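You operate a simulated robot arm through the tools that you are given. There is no shell and no other tool.

Carry out the task below with a simulated robot arm. There is one attempt and no reset: what you move stays moved.

## Task
Bring branch B up to 6 bar and join it to branch C.
Fine: set B's dial, plug the square white coupler into B's free socket and the round white one into C's, then open B's valve; Clamp stays fed, the Cross-feed lamp never lights; the other couplers, valves and dials stay.

Only the result counts: the job must be done as asked and must still hold three seconds after the hand-in. Knocking over, shifting, dropping, spilling or breaking anything else fails it.

## Robot
A 6-joint arm with a two-finger parallel gripper, fixed in place. Base frame: the origin is at the foot of the arm, x ahead of it, y to its left, z up; the work surface is at about z = 0.8. Readings come in m, degrees, newtons and seconds.
Its first joint turns from -166.0 to 166.0 degrees. Payload 3.43 kg.
The tool frame sits at the grasp point between the pads (the TCP): z along the fingers, y along the line on which they close. The tips reach 0.034 m beyond it. The gripper opens to 0.128 m. The fingers are 0.024 m wide and 0.012 m thick; the gripper's body (0.048 by 0.13 m) begins 0.096 m behind the TCP.
Orientation is that of the tool frame in the base frame, as a unit quaternion [w, x, y, z]. With the fingers straight down and closing along the base's y, the tool's x points along the base's -x, its y along +y and its z along -z.

## Interface
- The arm moves only by the tool nudge_tool. Its argument "targets" is a list of rows, each a list of 3 entries, a list of its own where there are three numbers: the shift along the tool's x, y, z in m, then the turn, a rotation vector about the tool's x, y, z in degrees, then the opening, from 0 (shut) to 1 (fully open). In form: [[[dx, dy, dz], [wx, wy, wz], claw], ...]. A call has 1 to 20 rows; each row shifts and turns the commanded pose from where the row before left it, along the tool's axes as they then stand. A row lasts 0.2 s, in which the tool goes at most 0.05 m and 8.6 degrees; a call with a longer step from one row to the next is refused whole, and so is a gripper value outside its range. A pose out of reach is approached as far as the arm can. The call stops where the force on the tool passes 40 N (or 10 N more than at its start, if that is more) or the arm is blocked; 0.2 s more then pass. Each finger travels about 0.153 m/s and halts on what it meets, pressing with about 33 N; the grip force reading is that of the motor and also rises with nothing between the fingers. The clock runs only during rows and for 0.2 s after the last one: add rows that do not move to give the fingers time. It gives the time, the measured TCP pose, the force on the tool (base axes), the opening and the grip force at its end, in the units of the frame above (readings bear some noise), with the torque about the TCP (base axes, N m) and any sound that the robot's microphone picked up, and new pictures: "views" is both (left out), scene, wrist or none.
- Cameras (640 x 400 px; columns grow to the right, rows downward): "scene" is fixed at [0.3992, 0.6503, 1.5764]; the picture's right is [-0.95, -0.30, 0.00], its down [-0.11, 0.36, -0.92] and it looks along [0.28, -0.88, -0.38] (base axes); focal length 362 px, centre (320, 200). "wrist" rides on the gripper at [0.076, -0.011, -0.16] in the tool frame; the picture's right is [0.15, 0.99, 0.00], its down [-0.88, 0.13, -0.46] and it looks along [-0.45, 0.07, 0.89] (tool axes); focal length 234 px, centre (320, 200). There is no depth. A picture from a camera that has moved, and an enlarged one, comes with that camera's place and axes in the base frame and with its lens.
- zoom(camera, box): a new picture of the part [left, top, right, bottom] of that camera's present view, enlarged. It takes no simulated time.
- hand_in(): hands the job in; it is judged then, once.

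Places have to be worked out from the pictures, the camera data and where the tool is seen. Open the gripper and draw the arm clear of the work before you hand the job in, unless the task says otherwise.

The tools are called after "Call:" as a command line: name --argument value ..., lists and objects as JSON in quotes. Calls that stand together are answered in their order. nudge_tool: Moves the arm, as the interface text tells. Its arguments: {"type":"object","properties":{"targets":{"type":"array"},"views":{"type":"string","enum":["both","scene","wrist","none"]}},"required":["targets"]} The other tools are called the same way: zoom (camera, box) takes an enlarged picture of a part of a camera's view; hand_in () hands the job in.

At the start:

```text
clock: 0.0
position: [0.4617, -0.5379, 1.1057]
orientation: [0.0, 0.0, 1.0, -0.001]
ft_force: [-0.5, -0.5, -0.4]
ft_torque: [-0.01, -0.02, 0.02]
opening: 0.1281
finger_force: 0.1
```

scene: 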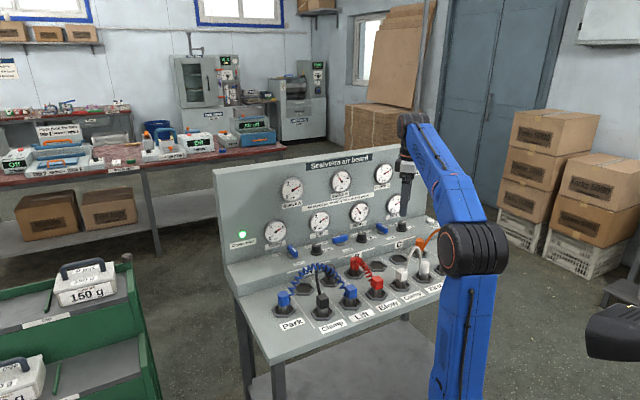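
wrist: 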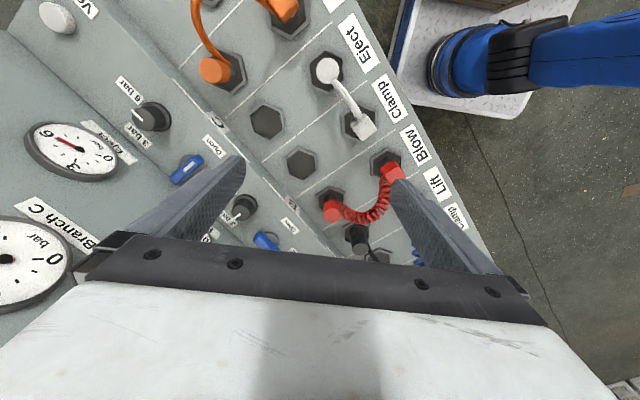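

I'll start by zooming in on the board in both cameras to read the labels and the layout.

Call:
zoom --camera "scene" --box '[210, 140, 330, 215]'

Call:
zoom --camera "scene" --box '[320, 140, 440, 215]'

Call:
zoom --camera "scene" --box '[220, 205, 340, 280]'

Call:
zoom --camera "scene" --box '[330, 205, 450, 280]'

Call:
zoom --camera "scene" --box '[240, 260, 440, 385]'

Call:
zoom --camera "wrist" --box '[0, 0, 320, 200]'

Call:
zoom --camera "wrist" --box '[200, 60, 500, 270]'

```text
5.33 times, centred on (270, 178) of scene
camera zoom: at [0.3992, 0.6503, 1.5764], right [-0.95, -0.3, 0.0], down [-0.11, 0.36, -0.92], along [0.28, -0.88, -0.38], focal length 1930 px, centre (587, 320)
```

zoom: 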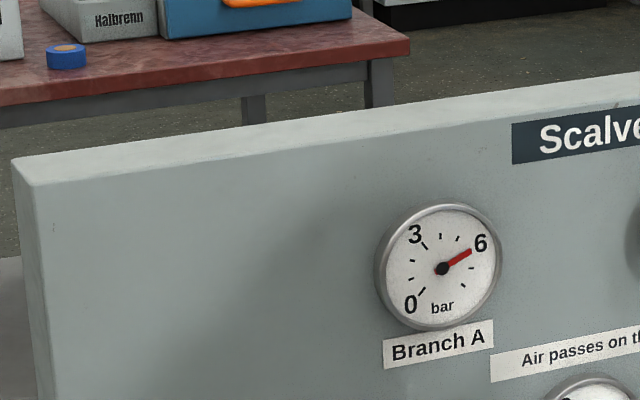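

```text
5.33 times, centred on (380, 178) of scene
camera zoom: at [0.3992, 0.6503, 1.5764], right [-0.95, -0.3, 0.0], down [-0.11, 0.36, -0.92], along [0.28, -0.88, -0.38], focal length 1930 px, centre (0, 320)
```

zoom: 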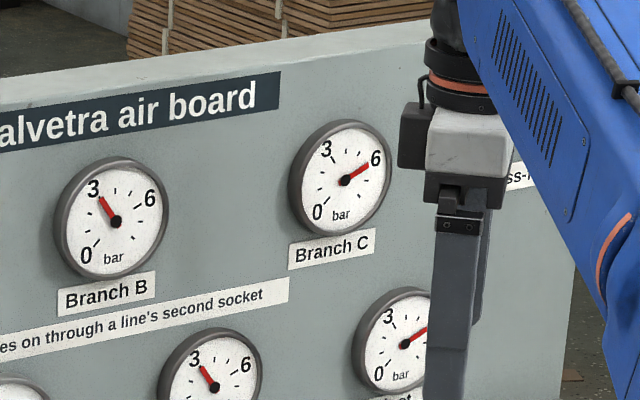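

```text
5.33 times, centred on (280, 242) of scene
camera zoom: at [0.3992, 0.6503, 1.5764], right [-0.95, -0.3, 0.0], down [-0.11, 0.36, -0.92], along [0.28, -0.88, -0.38], focal length 1930 px, centre (533, -27)
```

zoom: 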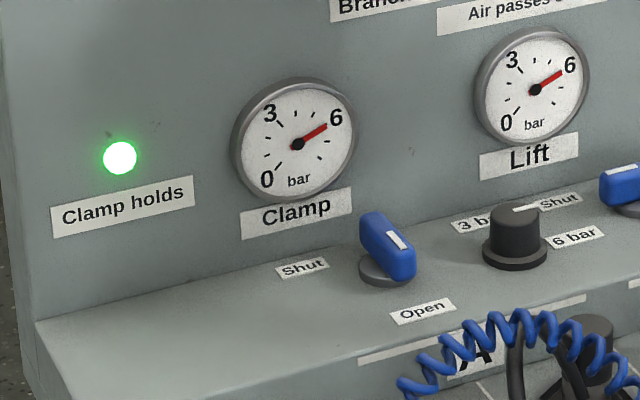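

```text
5.33 times, centred on (390, 242) of scene
camera zoom: at [0.3992, 0.6503, 1.5764], right [-0.95, -0.3, 0.0], down [-0.11, 0.36, -0.92], along [0.28, -0.88, -0.38], focal length 1930 px, centre (-53, -27)
```

zoom: 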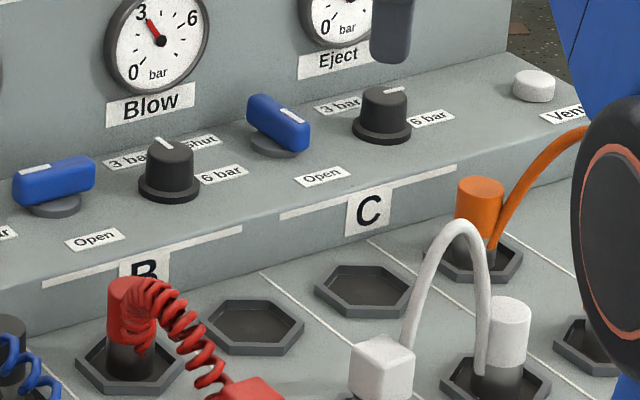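

```text
3.20 times, centred on (340, 322) of scene
camera zoom: at [0.3992, 0.6503, 1.5764], right [-0.95, -0.3, 0.0], down [-0.11, 0.36, -0.92], along [0.28, -0.88, -0.38], focal length 1158 px, centre (256, -192)
```

zoom: 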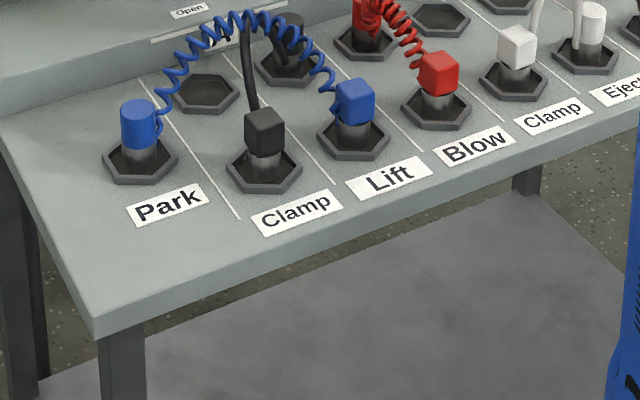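

```text
2.00 times, centred on (160, 100) of wrist
camera zoom: at [0.3857, -0.5481, 1.2652], right [-0.14, 0.99, 0.0], down [0.88, 0.13, 0.46], along [0.45, 0.06, -0.89], focal length 468 px, centre (640, 400)
```

zoom: 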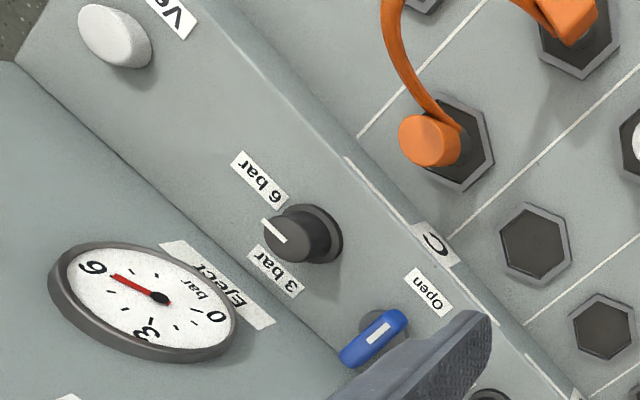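

```text
1.90 times, centred on (350, 165) of wrist
camera zoom: at [0.3857, -0.5481, 1.2652], right [-0.14, 0.99, 0.0], down [0.88, 0.13, 0.46], along [0.45, 0.06, -0.89], focal length 446 px, centre (263, 267)
```

zoom: 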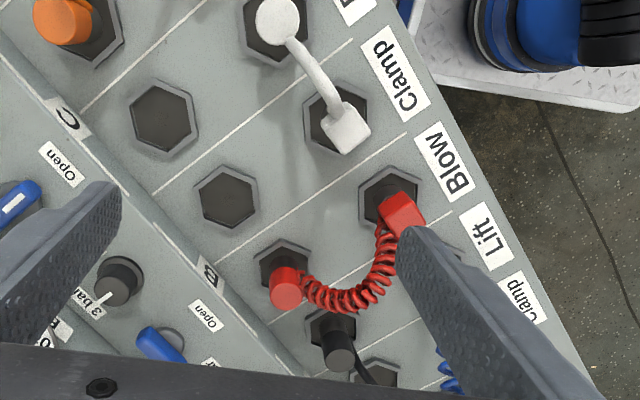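

The board faces +y and runs diagonally, with two rows of sockets, and the white hose is now in two of the front sockets. I'll raise the tool and back off for a full view before touching anything.

Call:
nudge_tool --targets '[[[0.02, 0, -0.04], [0, 0, 0], 1], [[0.02, 0.0, -0.04], [0, 0, 0], 1], [[0.02, 0, -0.04], [0, 0, 0], 1], [[0.02, 0.0, -0.04], [0, 0, 0], 1], [[0, 0, 0], [0, 0, 0], 1]]'

```text
clock: 1.2
position: [0.389, -0.5301, 1.1732]
orientation: [0.002, 0.0, 1.0, -0.007]
ft_force: [-0.8, -1.1, 0.2]
ft_torque: [-0.01, 0.01, -0.01]
opening: 0.1281
finger_force: 0.0
out of reach, approached as far as the arm can: row 2, 3, 4
camera wrist: at [0.3136, -0.5398, 1.3336], right [-0.14, 0.99, -0.01], down [0.88, 0.13, 0.46], along [0.45, 0.06, -0.89], focal length 234 px, centre (320, 200)
```

scene: 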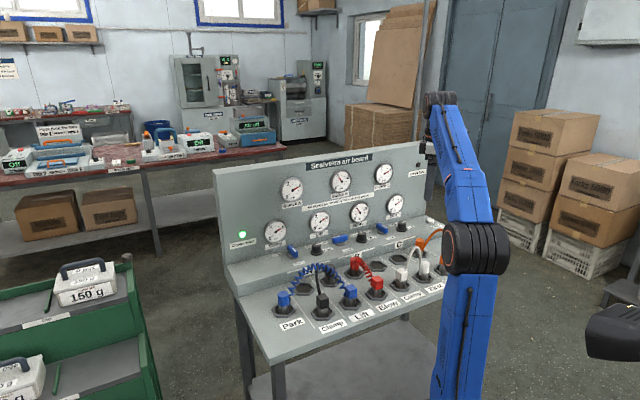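
wrist: 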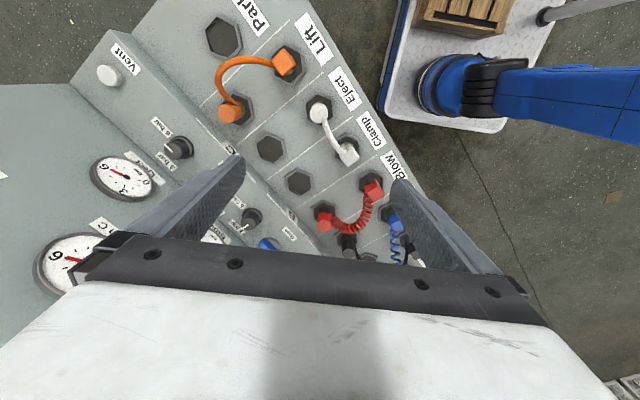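

The arm is out of the way of the board in the scene view. I'll zoom in on the labels, dials and valves.

Call:
zoom --camera "scene" --box '[370, 140, 450, 190]'

Call:
zoom --camera "scene" --box '[330, 220, 394, 260]'

Call:
zoom --camera "scene" --box '[380, 210, 444, 250]'

Call:
zoom --camera "scene" --box '[265, 230, 345, 280]'

Call:
zoom --camera "scene" --box '[335, 240, 447, 310]'

Call:
zoom --camera "scene" --box '[290, 180, 410, 255]'

Call:
zoom --camera "wrist" --box '[190, 0, 430, 150]'

Call:
zoom --camera "wrist" --box '[220, 130, 430, 270]'

Call:
zoom --camera "wrist" --box '[40, 30, 240, 155]'

```text
8.00 times, centred on (410, 165) of scene
camera zoom: at [0.3992, 0.6503, 1.5764], right [-0.95, -0.3, 0.0], down [-0.11, 0.36, -0.92], along [0.28, -0.88, -0.38], focal length 2895 px, centre (-400, 480)
```

zoom: 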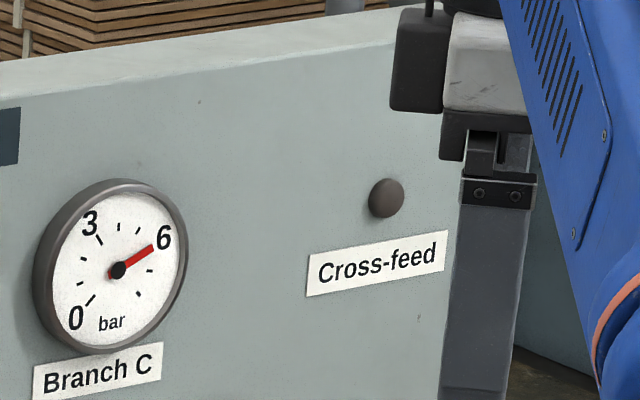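

```text
10.00 times, centred on (362, 240) of scene
camera zoom: at [0.3992, 0.6503, 1.5764], right [-0.95, -0.3, 0.0], down [-0.11, 0.36, -0.92], along [0.28, -0.88, -0.38], focal length 3619 px, centre (-100, -200)
```

zoom: 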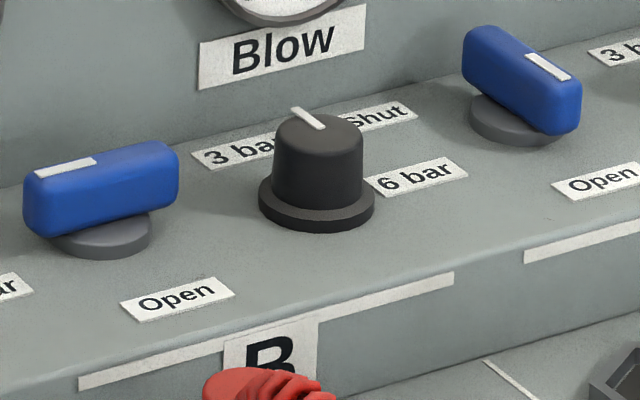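

```text
10.00 times, centred on (412, 230) of scene
camera zoom: at [0.3992, 0.6503, 1.5764], right [-0.95, -0.3, 0.0], down [-0.11, 0.36, -0.92], along [0.28, -0.88, -0.38], focal length 3619 px, centre (-600, -100)
```

zoom: 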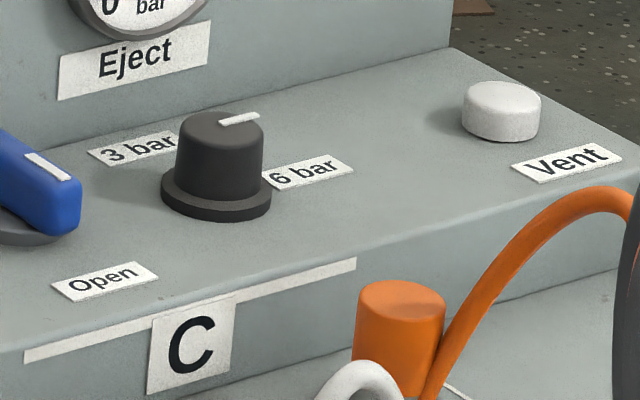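

```text
8.00 times, centred on (305, 255) of scene
camera zoom: at [0.3992, 0.6503, 1.5764], right [-0.95, -0.3, 0.0], down [-0.11, 0.36, -0.92], along [0.28, -0.88, -0.38], focal length 2895 px, centre (440, -240)
```

zoom: 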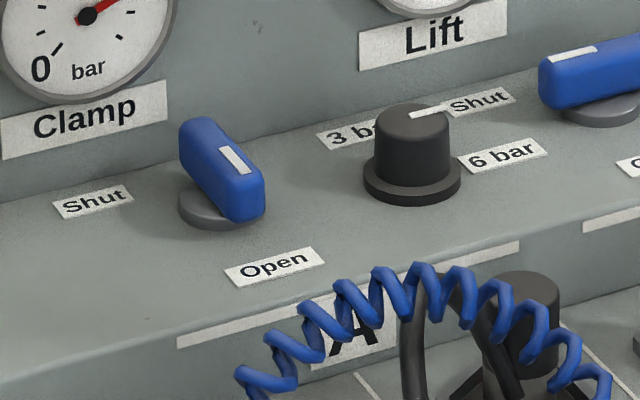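

```text
5.71 times, centred on (391, 275) of scene
camera zoom: at [0.3992, 0.6503, 1.5764], right [-0.95, -0.3, 0.0], down [-0.11, 0.36, -0.92], along [0.28, -0.88, -0.38], focal length 2068 px, centre (-86, -229)
```

zoom: 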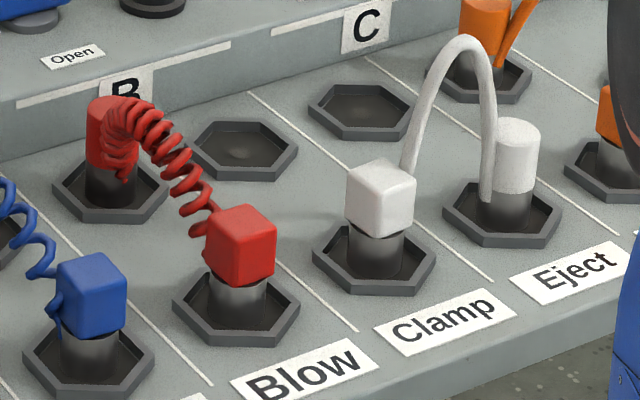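

```text
5.33 times, centred on (350, 218) of scene
camera zoom: at [0.3992, 0.6503, 1.5764], right [-0.95, -0.3, 0.0], down [-0.11, 0.36, -0.92], along [0.28, -0.88, -0.38], focal length 1930 px, centre (160, 107)
```

zoom: 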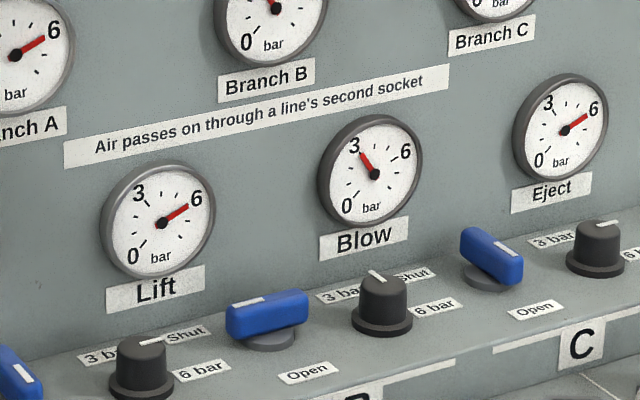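

```text
2.67 times, centred on (310, 75) of wrist
camera zoom: at [0.3136, -0.5398, 1.3336], right [-0.14, 0.99, -0.01], down [0.88, 0.13, 0.46], along [0.45, 0.06, -0.89], focal length 624 px, centre (347, 533)
```

zoom: 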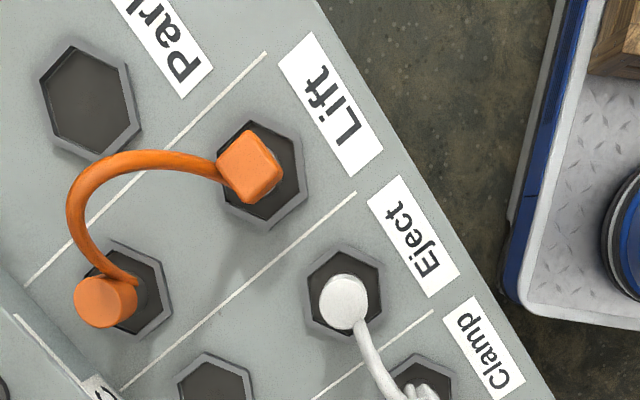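

```text
2.86 times, centred on (325, 200) of wrist
camera zoom: at [0.3136, -0.5398, 1.3336], right [-0.14, 0.99, -0.01], down [0.88, 0.13, 0.46], along [0.45, 0.06, -0.89], focal length 669 px, centre (306, 200)
```

zoom: 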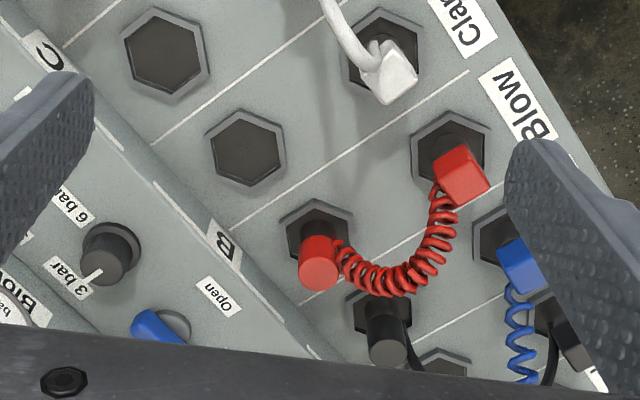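

```text
3.20 times, centred on (140, 92) of wrist
camera zoom: at [0.3136, -0.5398, 1.3336], right [-0.14, 0.99, -0.01], down [0.88, 0.13, 0.46], along [0.45, 0.06, -0.89], focal length 749 px, centre (896, 544)
```

zoom: 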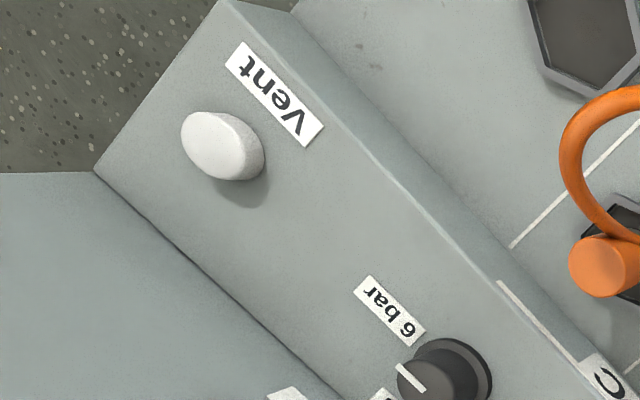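

The circuit reads as follows:
- A feeds Clamp (black), and Clamp feeds Eject (white).
- C feeds Lift (orange).
- B feeds Blow (red). Its valve is shut and its dial is at 3.

Rows run at about 46° in the base frame, so I'll yaw the tool to match the board and come down a little.

Call:
nudge_tool --targets '[[[0, 0, 0.02], [0, 0, -7.7], 1], [[0, 0, 0.02], [0, 0, -7.7], 1], [[0, 0, 0.02], [0, 0, -7.7], 1], [[0, 0, 0.01], [0, 0, -7.7], 1], [[0, 0, 0], [0, 0, -7.7], 1], [[0, 0, 0], [0, 0, -7.7], 1], [[0, 0, 0], [0, 0, 0], 1]]'

```text
clock: 2.8
position: [0.3907, -0.5285, 1.1031]
orientation: [0.0, -0.392, 0.92, -0.001]
ft_force: [0.0, 0.2, 0.1]
ft_torque: [0.03, -0.02, 0.03]
opening: 0.128
finger_force: 0.0
camera wrist: at [0.3449, -0.5911, 1.2631], right [-0.82, 0.58, 0.0], down [0.51, 0.73, 0.46], along [0.27, 0.37, -0.89], focal length 234 px, centre (320, 200)
```

scene: 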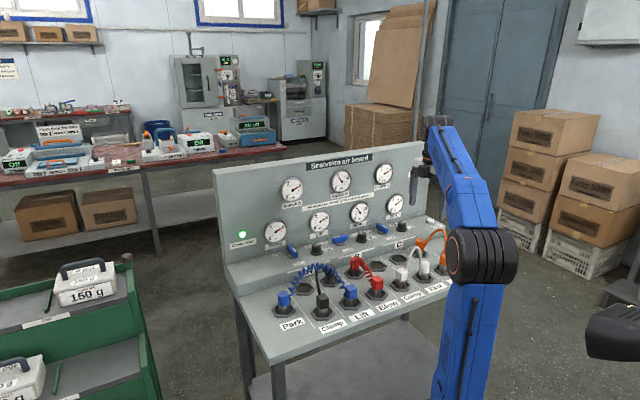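
wrist: 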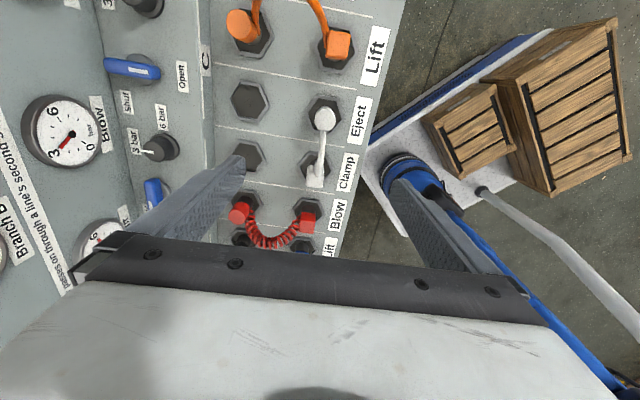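

The tool is now aligned with the board to within a few degrees. I'll zoom in to measure the B dial, the valves and the sockets.

Call:
zoom --camera "wrist" --box '[90, 0, 250, 100]'

Call:
zoom --camera "wrist" --box '[90, 100, 250, 200]'

Call:
zoom --camera "wrist" --box '[210, 60, 390, 172]'

Call:
zoom --camera "wrist" --box '[200, 140, 360, 250]'

```text
4.00 times, centred on (170, 50) of wrist
camera zoom: at [0.3449, -0.5911, 1.2631], right [-0.82, 0.58, 0.0], down [0.51, 0.73, 0.46], along [0.27, 0.37, -0.89], focal length 937 px, centre (920, 800)
```

zoom: 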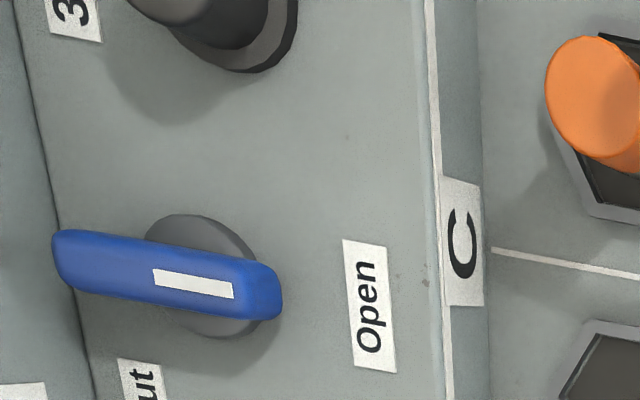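

```text
4.00 times, centred on (170, 150) of wrist
camera zoom: at [0.3449, -0.5911, 1.2631], right [-0.82, 0.58, 0.0], down [0.51, 0.73, 0.46], along [0.27, 0.37, -0.89], focal length 937 px, centre (920, 400)
```

zoom: 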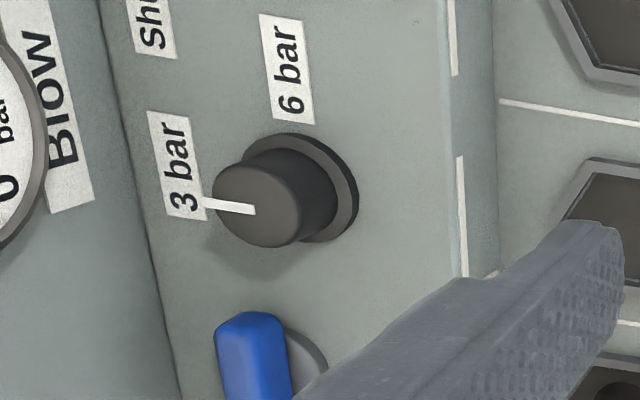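

```text
3.56 times, centred on (300, 116) of wrist
camera zoom: at [0.3449, -0.5911, 1.2631], right [-0.82, 0.58, 0.0], down [0.51, 0.73, 0.46], along [0.27, 0.37, -0.89], focal length 833 px, centre (391, 499)
```

zoom: 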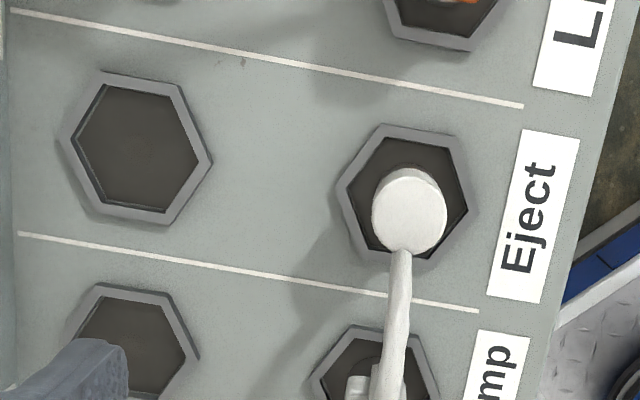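

```text
3.64 times, centred on (280, 195) of wrist
camera zoom: at [0.3449, -0.5911, 1.2631], right [-0.82, 0.58, 0.0], down [0.51, 0.73, 0.46], along [0.27, 0.37, -0.89], focal length 852 px, centre (466, 218)
```

zoom: 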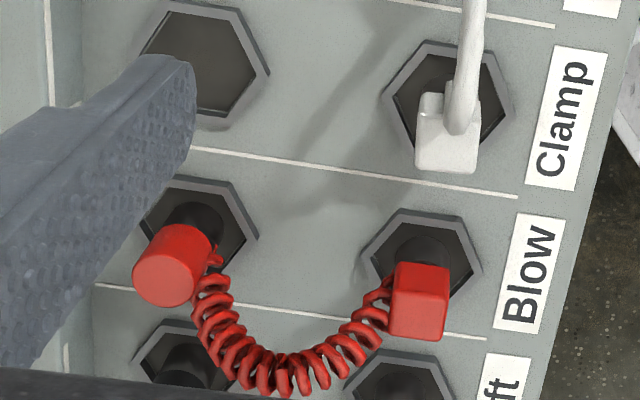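

Triangulating from the scene and wrist views, the B knob is at about (0.626, -0.661), with its top at z≈0.886 on a step at z≈0.853. The panel is about 7–8 cm behind it. I'll yaw back by 45° and move above the knob at a safe height.

Call:
nudge_tool --targets '[[[0, 0, 0.02], [0, 0, 7.6], 0.6], [[0, 0, 0.02], [0, 0, 7.6], 0.6], [[0, 0, 0.02], [0, 0, 7.6], 0.6], [[0, 0, 0.015], [0, 0, 7.6], 0.6], [[0, 0, 0], [0, 0, 7.6], 0.6], [[0, 0, 0], [0, 0, 7.6], 0.6], [[-0.035, -0.02, 0], [0, 0, 0], 0.6], [[-0.035, -0.02, 0], [0, 0, 0], 0.6], [[-0.035, -0.02, 0], [0, 0, 0], 0.6], [[-0.035, -0.02, 0], [0, 0, 0], 0.6], [[-0.035, -0.02, 0], [0, 0, 0], 0.6], [[0, 0, 0], [0, 0, 0], 0.6]]'

```text
clock: 5.4
position: [0.5655, -0.6278, 1.0294]
orientation: [0.001, -0.004, 1.0, -0.002]
ft_force: [0.2, 0.3, 0.2]
ft_torque: [0.0, 0.03, 0.01]
opening: 0.0769
finger_force: 0.0
camera wrist: at [0.4887, -0.6392, 1.19], right [-0.16, 0.99, 0.0], down [0.88, 0.14, 0.46], along [0.45, 0.07, -0.89], focal length 234 px, centre (320, 200)
```

scene: 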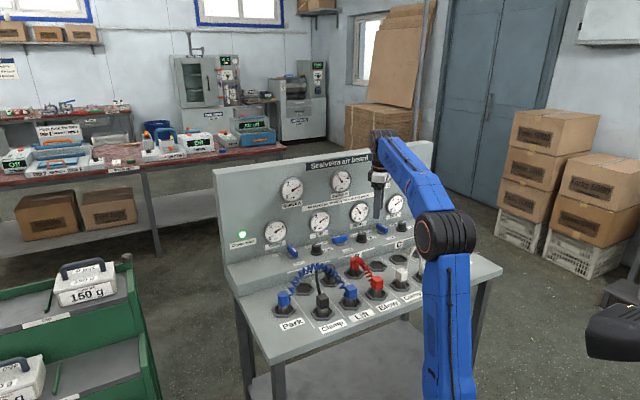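
wrist: 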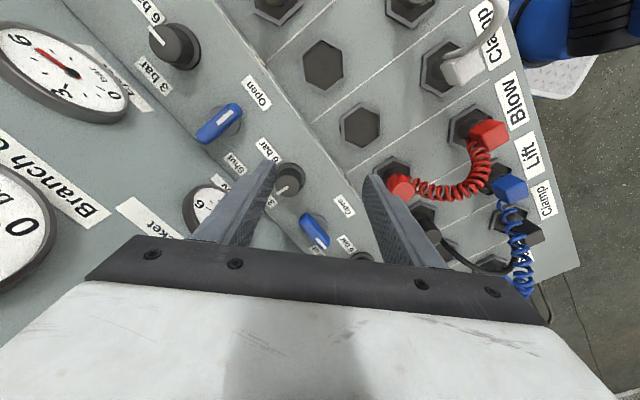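

The B knob is visible between the fingers. I'll zoom in to refine its position.

Call:
zoom --camera "wrist" --box '[230, 140, 350, 215]'

Call:
zoom --camera "wrist" --box '[140, 0, 260, 75]'

```text
5.33 times, centred on (290, 178) of wrist
camera zoom: at [0.4887, -0.6392, 1.19], right [-0.16, 0.99, 0.0], down [0.88, 0.14, 0.46], along [0.45, 0.07, -0.89], focal length 1249 px, centre (480, 320)
```

zoom: 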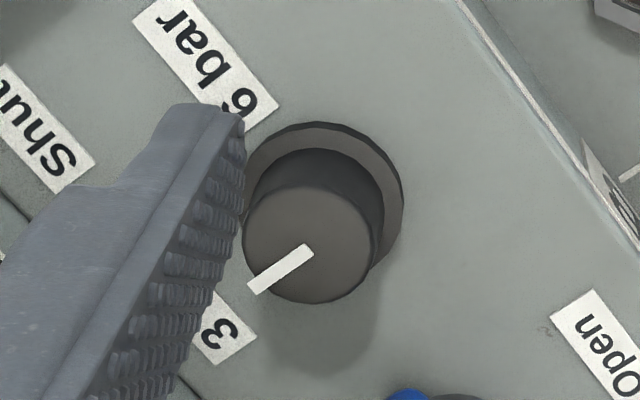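

```text
5.33 times, centred on (200, 38) of wrist
camera zoom: at [0.4887, -0.6392, 1.19], right [-0.16, 0.99, 0.0], down [0.88, 0.14, 0.46], along [0.45, 0.07, -0.89], focal length 1249 px, centre (960, 1067)
```

zoom: 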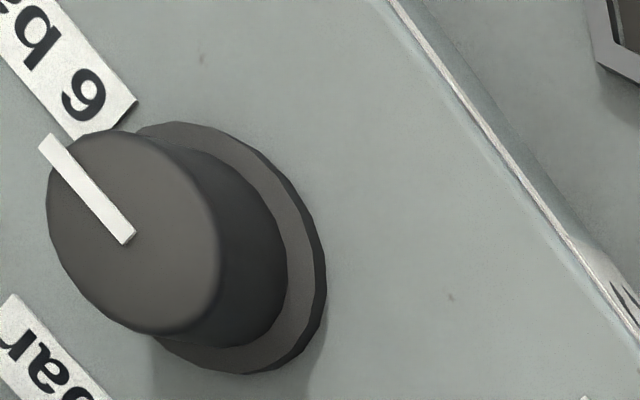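

I now put the B knob at about (0.627, -0.663), radius 17 mm, pointing exactly at "3 bar". I'll centre over it and descend so the finger tips straddle its upper part.

Call:
nudge_tool --targets '[[[-0.031, -0.018, 0], [0, 0, 0], 0.6], [[-0.031, -0.017, 0], [0, 0, 0], 0.6], [[0, 0, 0.03], [0, 0, 0], 0.6], [[0, 0, 0.03], [0, 0, 0], 0.6], [[0, 0, 0.02], [0, 0, 0], 0.6], [[0, 0, 0], [0, 0, 0], 0.6]]'

```text
clock: 6.8
position: [0.6282, -0.6618, 0.9465]
orientation: [0.001, -0.004, 1.0, -0.001]
ft_force: [-0.5, -0.3, -0.6]
ft_torque: [0.01, 0.01, 0.01]
opening: 0.0767
finger_force: 0.0
camera wrist: at [0.551, -0.6734, 1.1074], right [-0.16, 0.99, 0.0], down [0.88, 0.14, 0.46], along [0.45, 0.07, -0.89], focal length 234 px, centre (320, 200)
```

scene: 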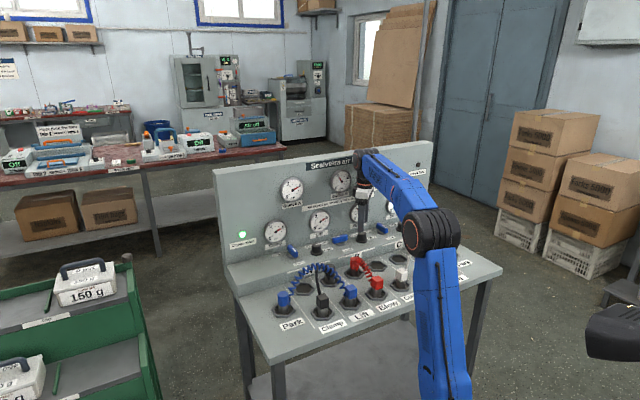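
wrist: 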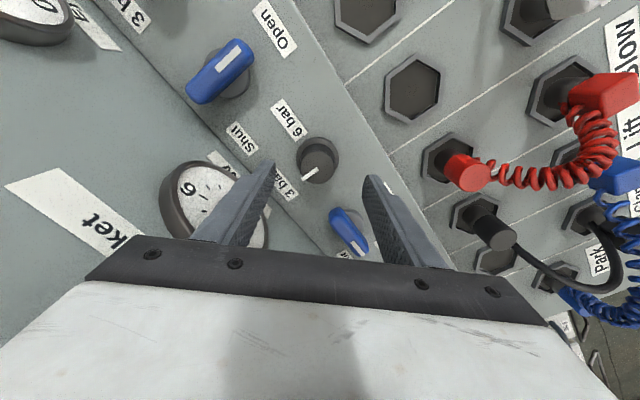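

I'll check the alignment with a zoom before descending the last part.

Call:
zoom --camera "wrist" --box '[260, 110, 380, 185]'

Call:
zoom --camera "scene" --box '[330, 190, 410, 240]'

```text
5.33 times, centred on (320, 148) of wrist
camera zoom: at [0.551, -0.6734, 1.1074], right [-0.16, 0.99, 0.0], down [0.88, 0.14, 0.46], along [0.45, 0.07, -0.89], focal length 1249 px, centre (320, 480)
```

zoom: 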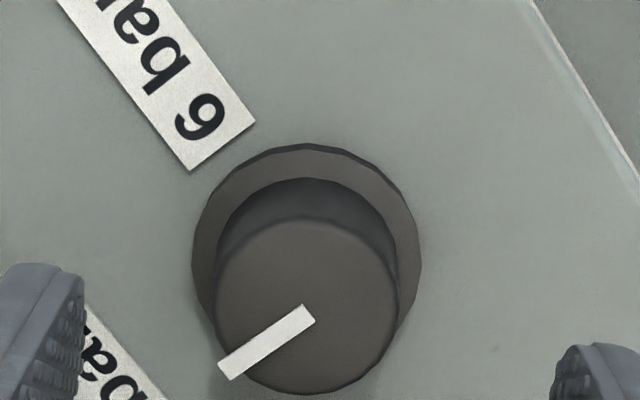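

```text
8.00 times, centred on (370, 215) of scene
camera zoom: at [0.3992, 0.6503, 1.5764], right [-0.95, -0.3, 0.0], down [-0.11, 0.36, -0.92], along [0.28, -0.88, -0.38], focal length 2895 px, centre (-80, 80)
```

zoom: 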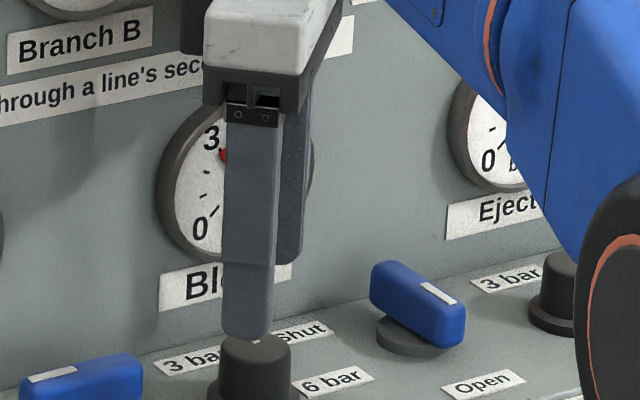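

The knob is centred under the TCP within about 2 mm. I'll descend to z≈0.902 and close on it.

Call:
nudge_tool --targets '[[[0, 0, 0.022], [0, 0, 0], 0.6], [[0, 0, 0.022], [0, 0, 0], 0.6], [[0, 0, 0], [0, 0, 0], 0.6], [[0, 0, 0], [0, 0, 0], 0.4], [[0, 0, 0], [0, 0, 0], 0.2], [[0, 0, 0], [0, 0, 0], 0.15], [[0, 0, 0], [0, 0, 0], 0.15]]'

```text
clock: 8.4
position: [0.6273, -0.6656, 0.902]
orientation: [0.002, -0.004, 1.0, 0.0]
ft_force: [8.8, -34.3, 6.4]
ft_torque: [-1.49, -0.6, -0.07]
opening: 0.0362
finger_force: 45.1
camera wrist: at [0.5513, -0.6755, 1.0631], right [-0.15, 0.99, 0.0], down [0.88, 0.14, 0.46], along [0.45, 0.07, -0.89], focal length 234 px, centre (320, 200)
```

scene: 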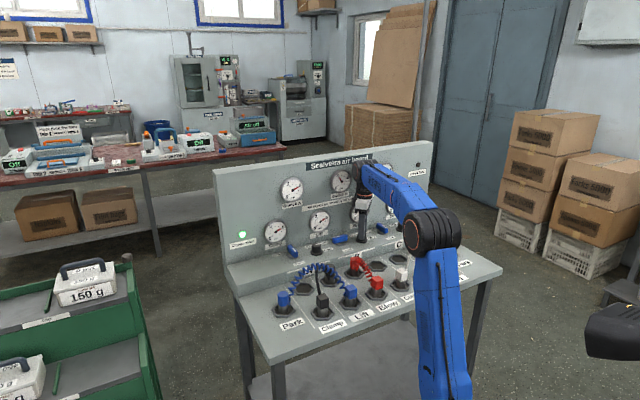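
wrist: 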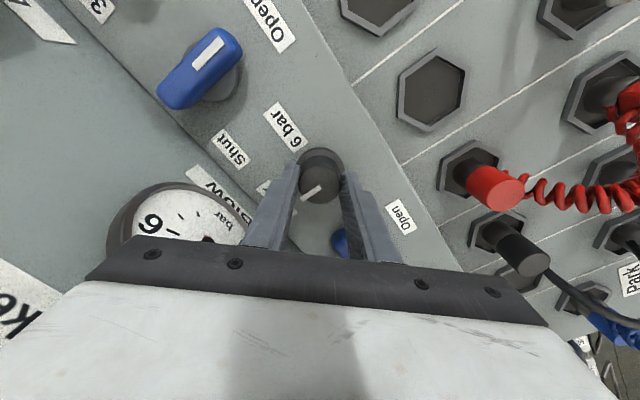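

The knob is gripped, but the grip pulls about 34 N in -y because the true knob centre is about 4 mm further back. I'll relax by shifting that way.

Call:
nudge_tool --targets '[[[0, -0.004, 0], [0, 0, 0], 0.15], [[0, 0, 0], [0, 0, 0], 0.15]]' --views "none"

```text
clock: 9.0
position: [0.6269, -0.6649, 0.9041]
orientation: [-0.001, -0.006, 1.0, 0.0]
ft_force: [0.0, 4.5, -0.1]
ft_torque: [0.76, -0.18, -0.04]
opening: 0.0362
finger_force: 44.5
```

The force is relieved. I'll turn the knob clockwise (positive about tool z) by a first 30° and check.

Call:
nudge_tool --targets '[[[0, 0, 0], [0, 0, 7.5], 0.15], [[0, 0, 0], [0, 0, 7.5], 0.15], [[0, 0, 0], [0, 0, 7.5], 0.15], [[0, 0, 0], [0, 0, 7.5], 0.15], [[0, 0, 0], [0, 0, 0], 0.15]]'

```text
clock: 9.7
position: [0.627, -0.6642, 0.9042]
orientation: [0.0, 0.145, 0.989, 0.001]
ft_force: [-1.1, 13.7, 1.9]
ft_torque: [0.0, -0.66, 0.0]
opening: 0.036
finger_force: 44.6
stopped in row 3: the force on the tool passed its limit at 42 N (the readings are from after the stop); the commanded pose is now the measured one
camera wrist: at [0.5519, -0.6536, 1.0634], right [0.14, 0.99, 0.0], down [0.88, -0.13, 0.45], along [0.45, -0.06, -0.89], focal length 234 px, centre (320, 200)
```

scene: 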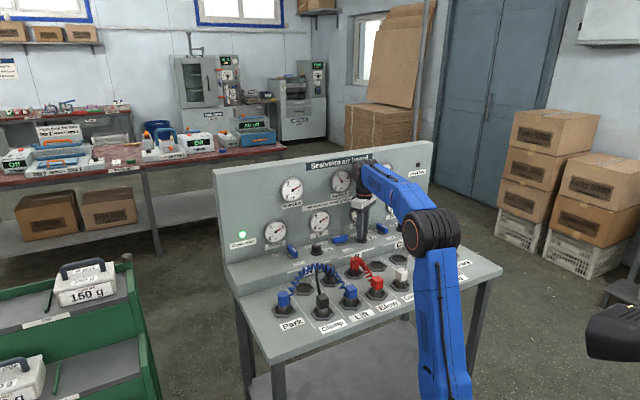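
wrist: 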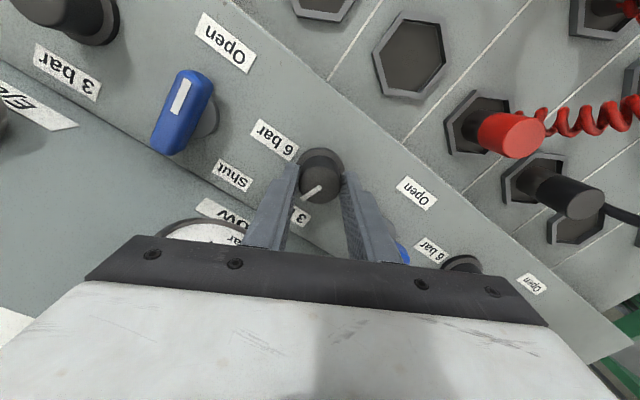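

The knob is following: its mark stays fixed relative to the fingers after about 17°. A side load of about 14 N built up in +y, so I'll relieve it and continue in smaller increments.

Call:
nudge_tool --targets '[[[0, 0.0013, 0], [0, 0, 0], 0.15], [[0, 0, 0], [0, 0, 4], 0.15], [[0, 0, 0], [0, 0, 4], 0.15], [[0, 0, 0], [0, 0, 4], 0.15]]' --views "none"

```text
clock: 10.7
position: [0.6278, -0.6633, 0.9027]
orientation: [0.0, 0.249, 0.969, 0.001]
ft_force: [1.7, 10.0, 10.3]
ft_torque: [0.41, -0.51, 0.06]
opening: 0.0359
finger_force: 44.9
```

It's now rotated about 29° in total with modest forces. I'll continue in small steps with a slight relief each time.

Call:
nudge_tool --targets '[[[0, 0.001, -0.001], [0, 0, 0], 0.15], [[0, 0, 0], [0, 0, 4], 0.15], [[0, 0, 0], [0, 0, 4], 0.15], [[0, 0, 0], [0, 0, 4], 0.15], [[0, 0, 0], [0, 0, 4], 0.15]]' --views "wrist"

```text
clock: 11.9
position: [0.6277, -0.6638, 0.9033]
orientation: [0.0, 0.382, 0.924, 0.002]
ft_force: [-4.0, 7.4, -2.6]
ft_torque: [-0.31, -0.5, -0.05]
opening: 0.036
finger_force: 44.8
camera wrist: at [0.5667, -0.6183, 1.0636], right [0.59, 0.8, 0.0], down [0.72, -0.53, 0.45], along [0.37, -0.27, -0.89], focal length 234 px, centre (320, 200)
```

wrist: 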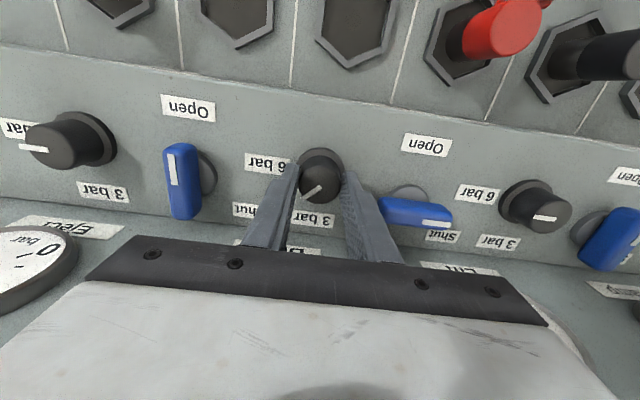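

It's halfway (45°), and the marker has moved with the grip. I'll continue the second half.

Call:
nudge_tool --targets '[[[0, 0.0005, 0], [0, 0, 4], 0.15], [[0, 0, 0], [0, 0, 4], 0.15], [[0, 0, 0], [0, 0, 4], 0.15], [[0, 0, 0], [0, 0, 4], 0.15], [[0, 0, 0], [0, 0, 4], 0.15]]' --views "none"

Call:
nudge_tool --targets '[[[0, 0, 0], [0, 0, 4], 0.15], [[0, 0, 0], [0, 0, 4], 0.15], [[0, 0, 0], [0, 0, 4], 0.15], [[0, 0, 0], [0, 0, 0], 0.15]]' --views "both"

```text
clock: 13.1
position: [0.6283, -0.6621, 0.9031]
orientation: [-0.001, 0.537, 0.843, 0.001]
ft_force: [-6.7, 1.3, -15.5]
ft_torque: [-0.7, -0.25, -0.01]
opening: 0.0359
finger_force: 45.1
```

```text
clock: 14.1
position: [0.6291, -0.6626, 0.904]
orientation: [-0.002, 0.621, 0.784, 0.002]
ft_force: [-8.9, 9.1, -17.6]
ft_torque: [1.22, 0.42, -0.07]
opening: 0.036
finger_force: 44.5
camera wrist: at [0.601, -0.5921, 1.0638], right [0.93, 0.37, 0.0], down [0.33, -0.83, 0.45], along [0.17, -0.42, -0.89], focal length 234 px, centre (320, 200)
```

scene: 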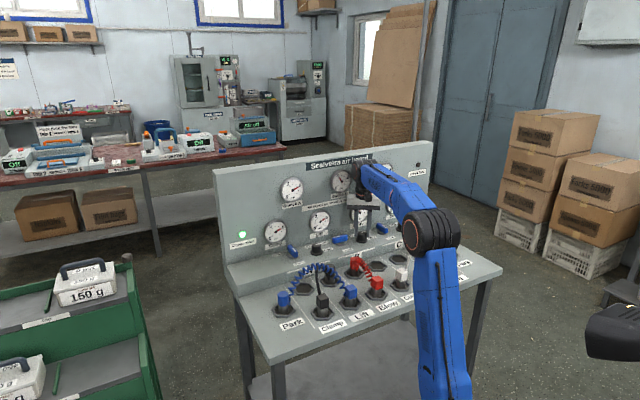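
wrist: 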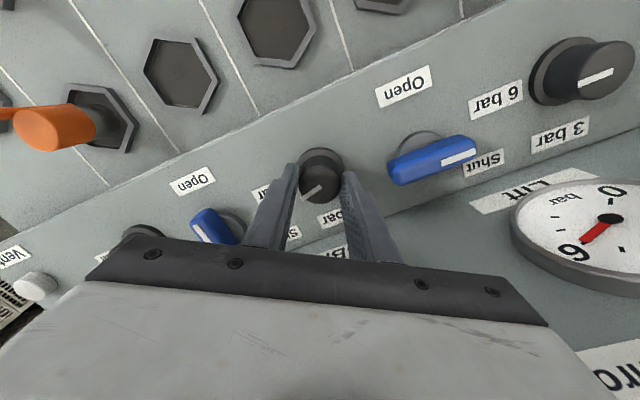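

It's at about 77° turned. I'll relieve the forces slightly and finish the last 13°.

Call:
nudge_tool --targets '[[[0.0005, -0.0005, 0.001], [0, 0, 0], 0.15], [[0, 0, 0], [0, 0, 4.4], 0.15], [[0, 0, 0], [0, 0, 4.4], 0.15], [[0, 0, 0], [0, 0, 4.4], 0.15], [[0, 0, 0], [0, 0, 0], 0.15]]' --views "both"

```text
clock: 15.3
position: [0.6295, -0.663, 0.9024]
orientation: [-0.001, 0.707, 0.707, 0.001]
ft_force: [20.3, -12.2, 8.0]
ft_torque: [-0.61, -0.73, 0.35]
opening: 0.036
finger_force: 45.3
camera wrist: at [0.618, -0.5869, 1.0636], right [0.99, 0.15, 0.0], down [0.13, -0.88, 0.45], along [0.07, -0.45, -0.89], focal length 234 px, centre (320, 200)
```

scene: 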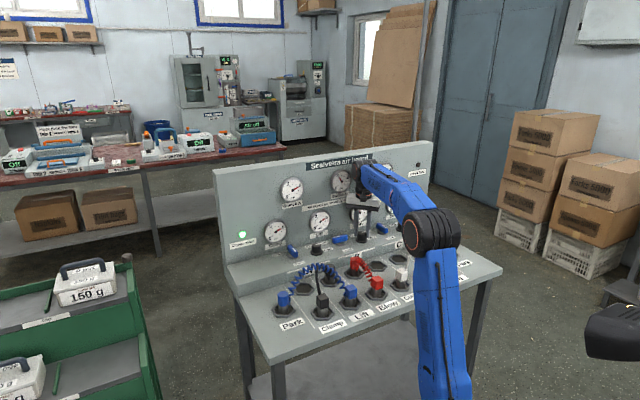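
wrist: 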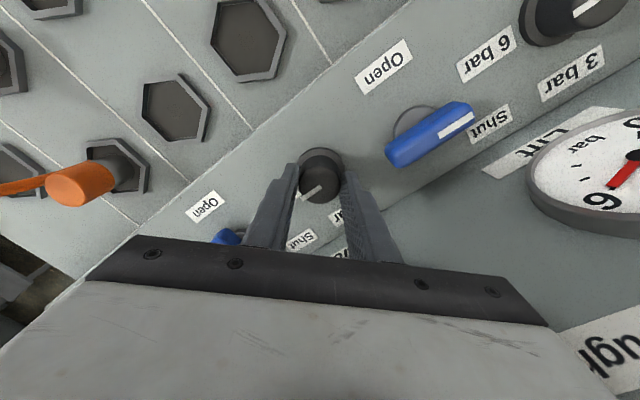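

The yaw is now 90° from the grip yaw, with a small reaction torque that's probably the end stop. I'll inspect the marker and gauge.

Call:
zoom --camera "wrist" --box '[260, 130, 380, 205]'

Call:
zoom --camera "scene" --box '[300, 160, 420, 235]'

```text
5.33 times, centred on (320, 168) of wrist
camera zoom: at [0.618, -0.5869, 1.0636], right [0.99, 0.15, 0.0], down [0.13, -0.88, 0.45], along [0.07, -0.45, -0.89], focal length 1249 px, centre (320, 373)
```

zoom: 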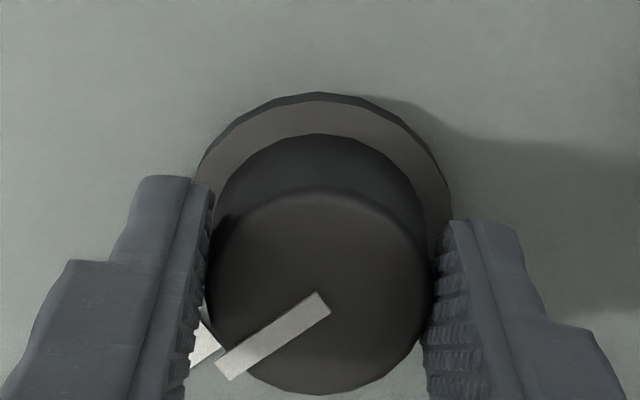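

```text
5.33 times, centred on (360, 198) of scene
camera zoom: at [0.3992, 0.6503, 1.5764], right [-0.95, -0.3, 0.0], down [-0.11, 0.36, -0.92], along [0.28, -0.88, -0.38], focal length 1930 px, centre (107, 213)
```

zoom: 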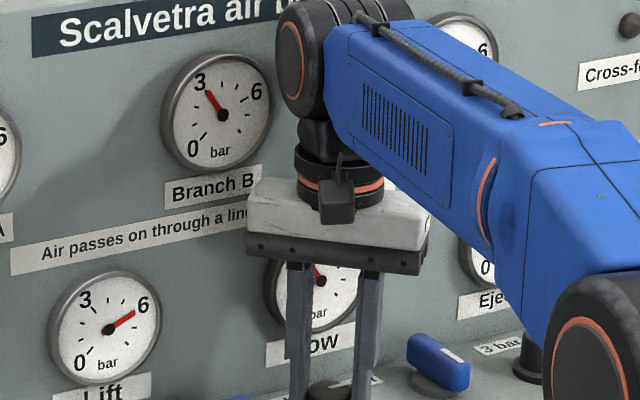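

The marker points along the row direction toward "6 bar", and the torque of 0.35 N·m suggests I'm at the stop. I'll release and lift to inspect.

Call:
nudge_tool --targets '[[[0, 0, 0], [0, 0, 0], 0.4], [[0, 0, 0], [0, 0, 0], 0.6], [[0, 0, -0.03], [0, 0, 0], 0.6], [[0, 0, -0.04], [0, 0, 0], 0.6], [[0, 0, -0.03], [0, 0, 0], 0.6], [[0, 0, 0], [0, 0, 0], 0.6]]'

```text
clock: 16.7
position: [0.6278, -0.6616, 1.003]
orientation: [-0.002, 0.707, 0.707, 0.001]
ft_force: [0.9, -0.5, 0.1]
ft_torque: [0.02, 0.04, 0.02]
opening: 0.0768
finger_force: 0.1
camera wrist: at [0.6178, -0.5862, 1.1641], right [0.99, 0.15, 0.0], down [0.13, -0.88, 0.45], along [0.07, -0.45, -0.89], focal length 234 px, centre (320, 200)
```

scene: 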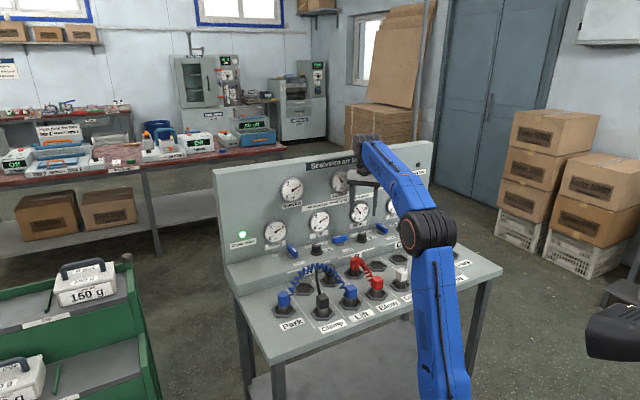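
wrist: 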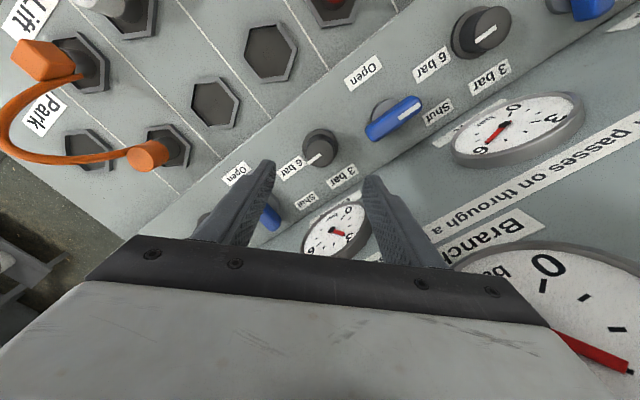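

Call:
zoom --camera "wrist" --box '[270, 110, 390, 185]'

Call:
zoom --camera "wrist" --box '[430, 0, 550, 75]'

Call:
zoom --camera "scene" --box '[310, 165, 430, 240]'

Call:
zoom --camera "wrist" --box '[80, 0, 320, 150]'

```text
5.33 times, centred on (330, 148) of wrist
camera zoom: at [0.6178, -0.5862, 1.1641], right [0.99, 0.15, 0.0], down [0.13, -0.88, 0.45], along [0.07, -0.45, -0.89], focal length 1249 px, centre (267, 480)
```

zoom: 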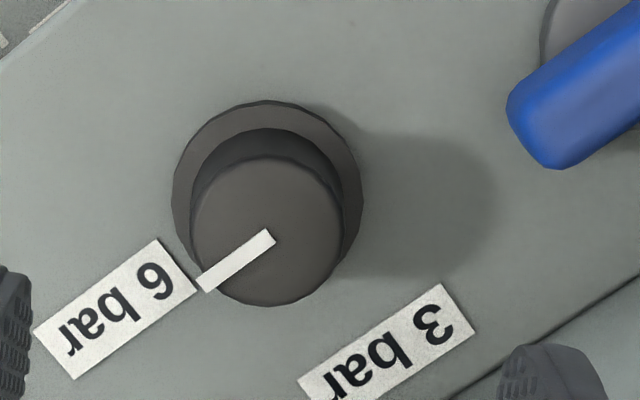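

```text
5.33 times, centred on (490, 38) of wrist
camera zoom: at [0.6178, -0.5862, 1.1641], right [0.99, 0.15, 0.0], down [0.13, -0.88, 0.45], along [0.07, -0.45, -0.89], focal length 1249 px, centre (-587, 1067)
```

zoom: 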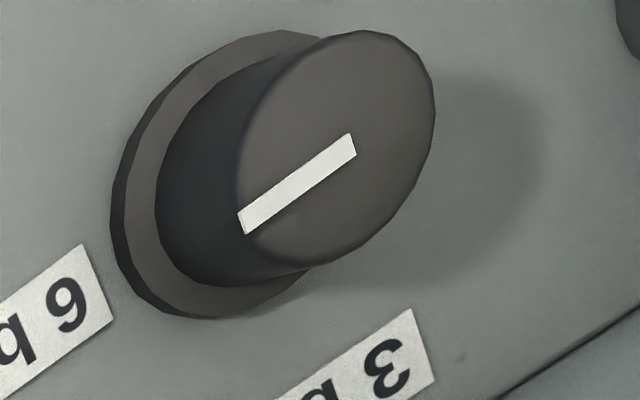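

```text
5.33 times, centred on (370, 202) of scene
camera zoom: at [0.3992, 0.6503, 1.5764], right [-0.95, -0.3, 0.0], down [-0.11, 0.36, -0.92], along [0.28, -0.88, -0.38], focal length 1930 px, centre (53, 187)
```

zoom: 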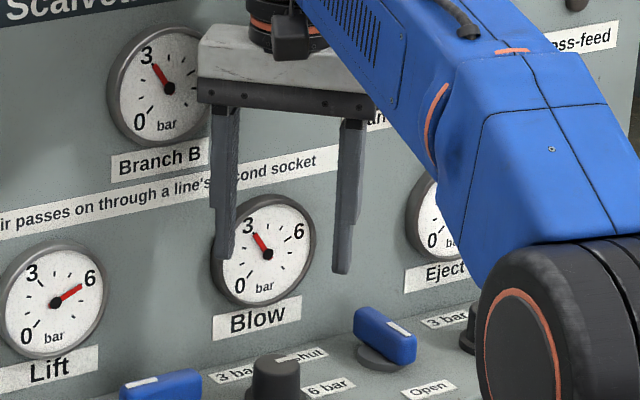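

```text
2.67 times, centred on (200, 75) of wrist
camera zoom: at [0.6178, -0.5862, 1.1641], right [0.99, 0.15, 0.0], down [0.13, -0.88, 0.45], along [0.07, -0.45, -0.89], focal length 624 px, centre (640, 533)
```

zoom: 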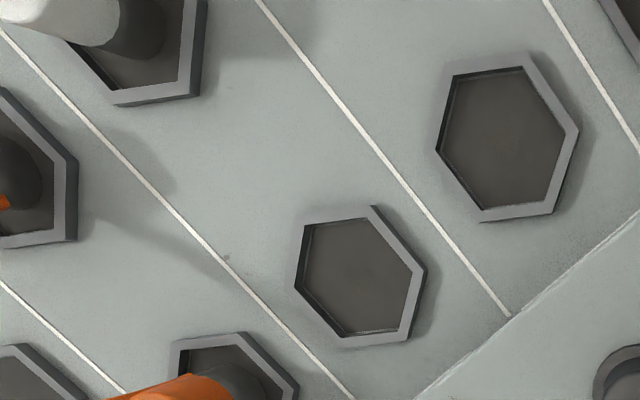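

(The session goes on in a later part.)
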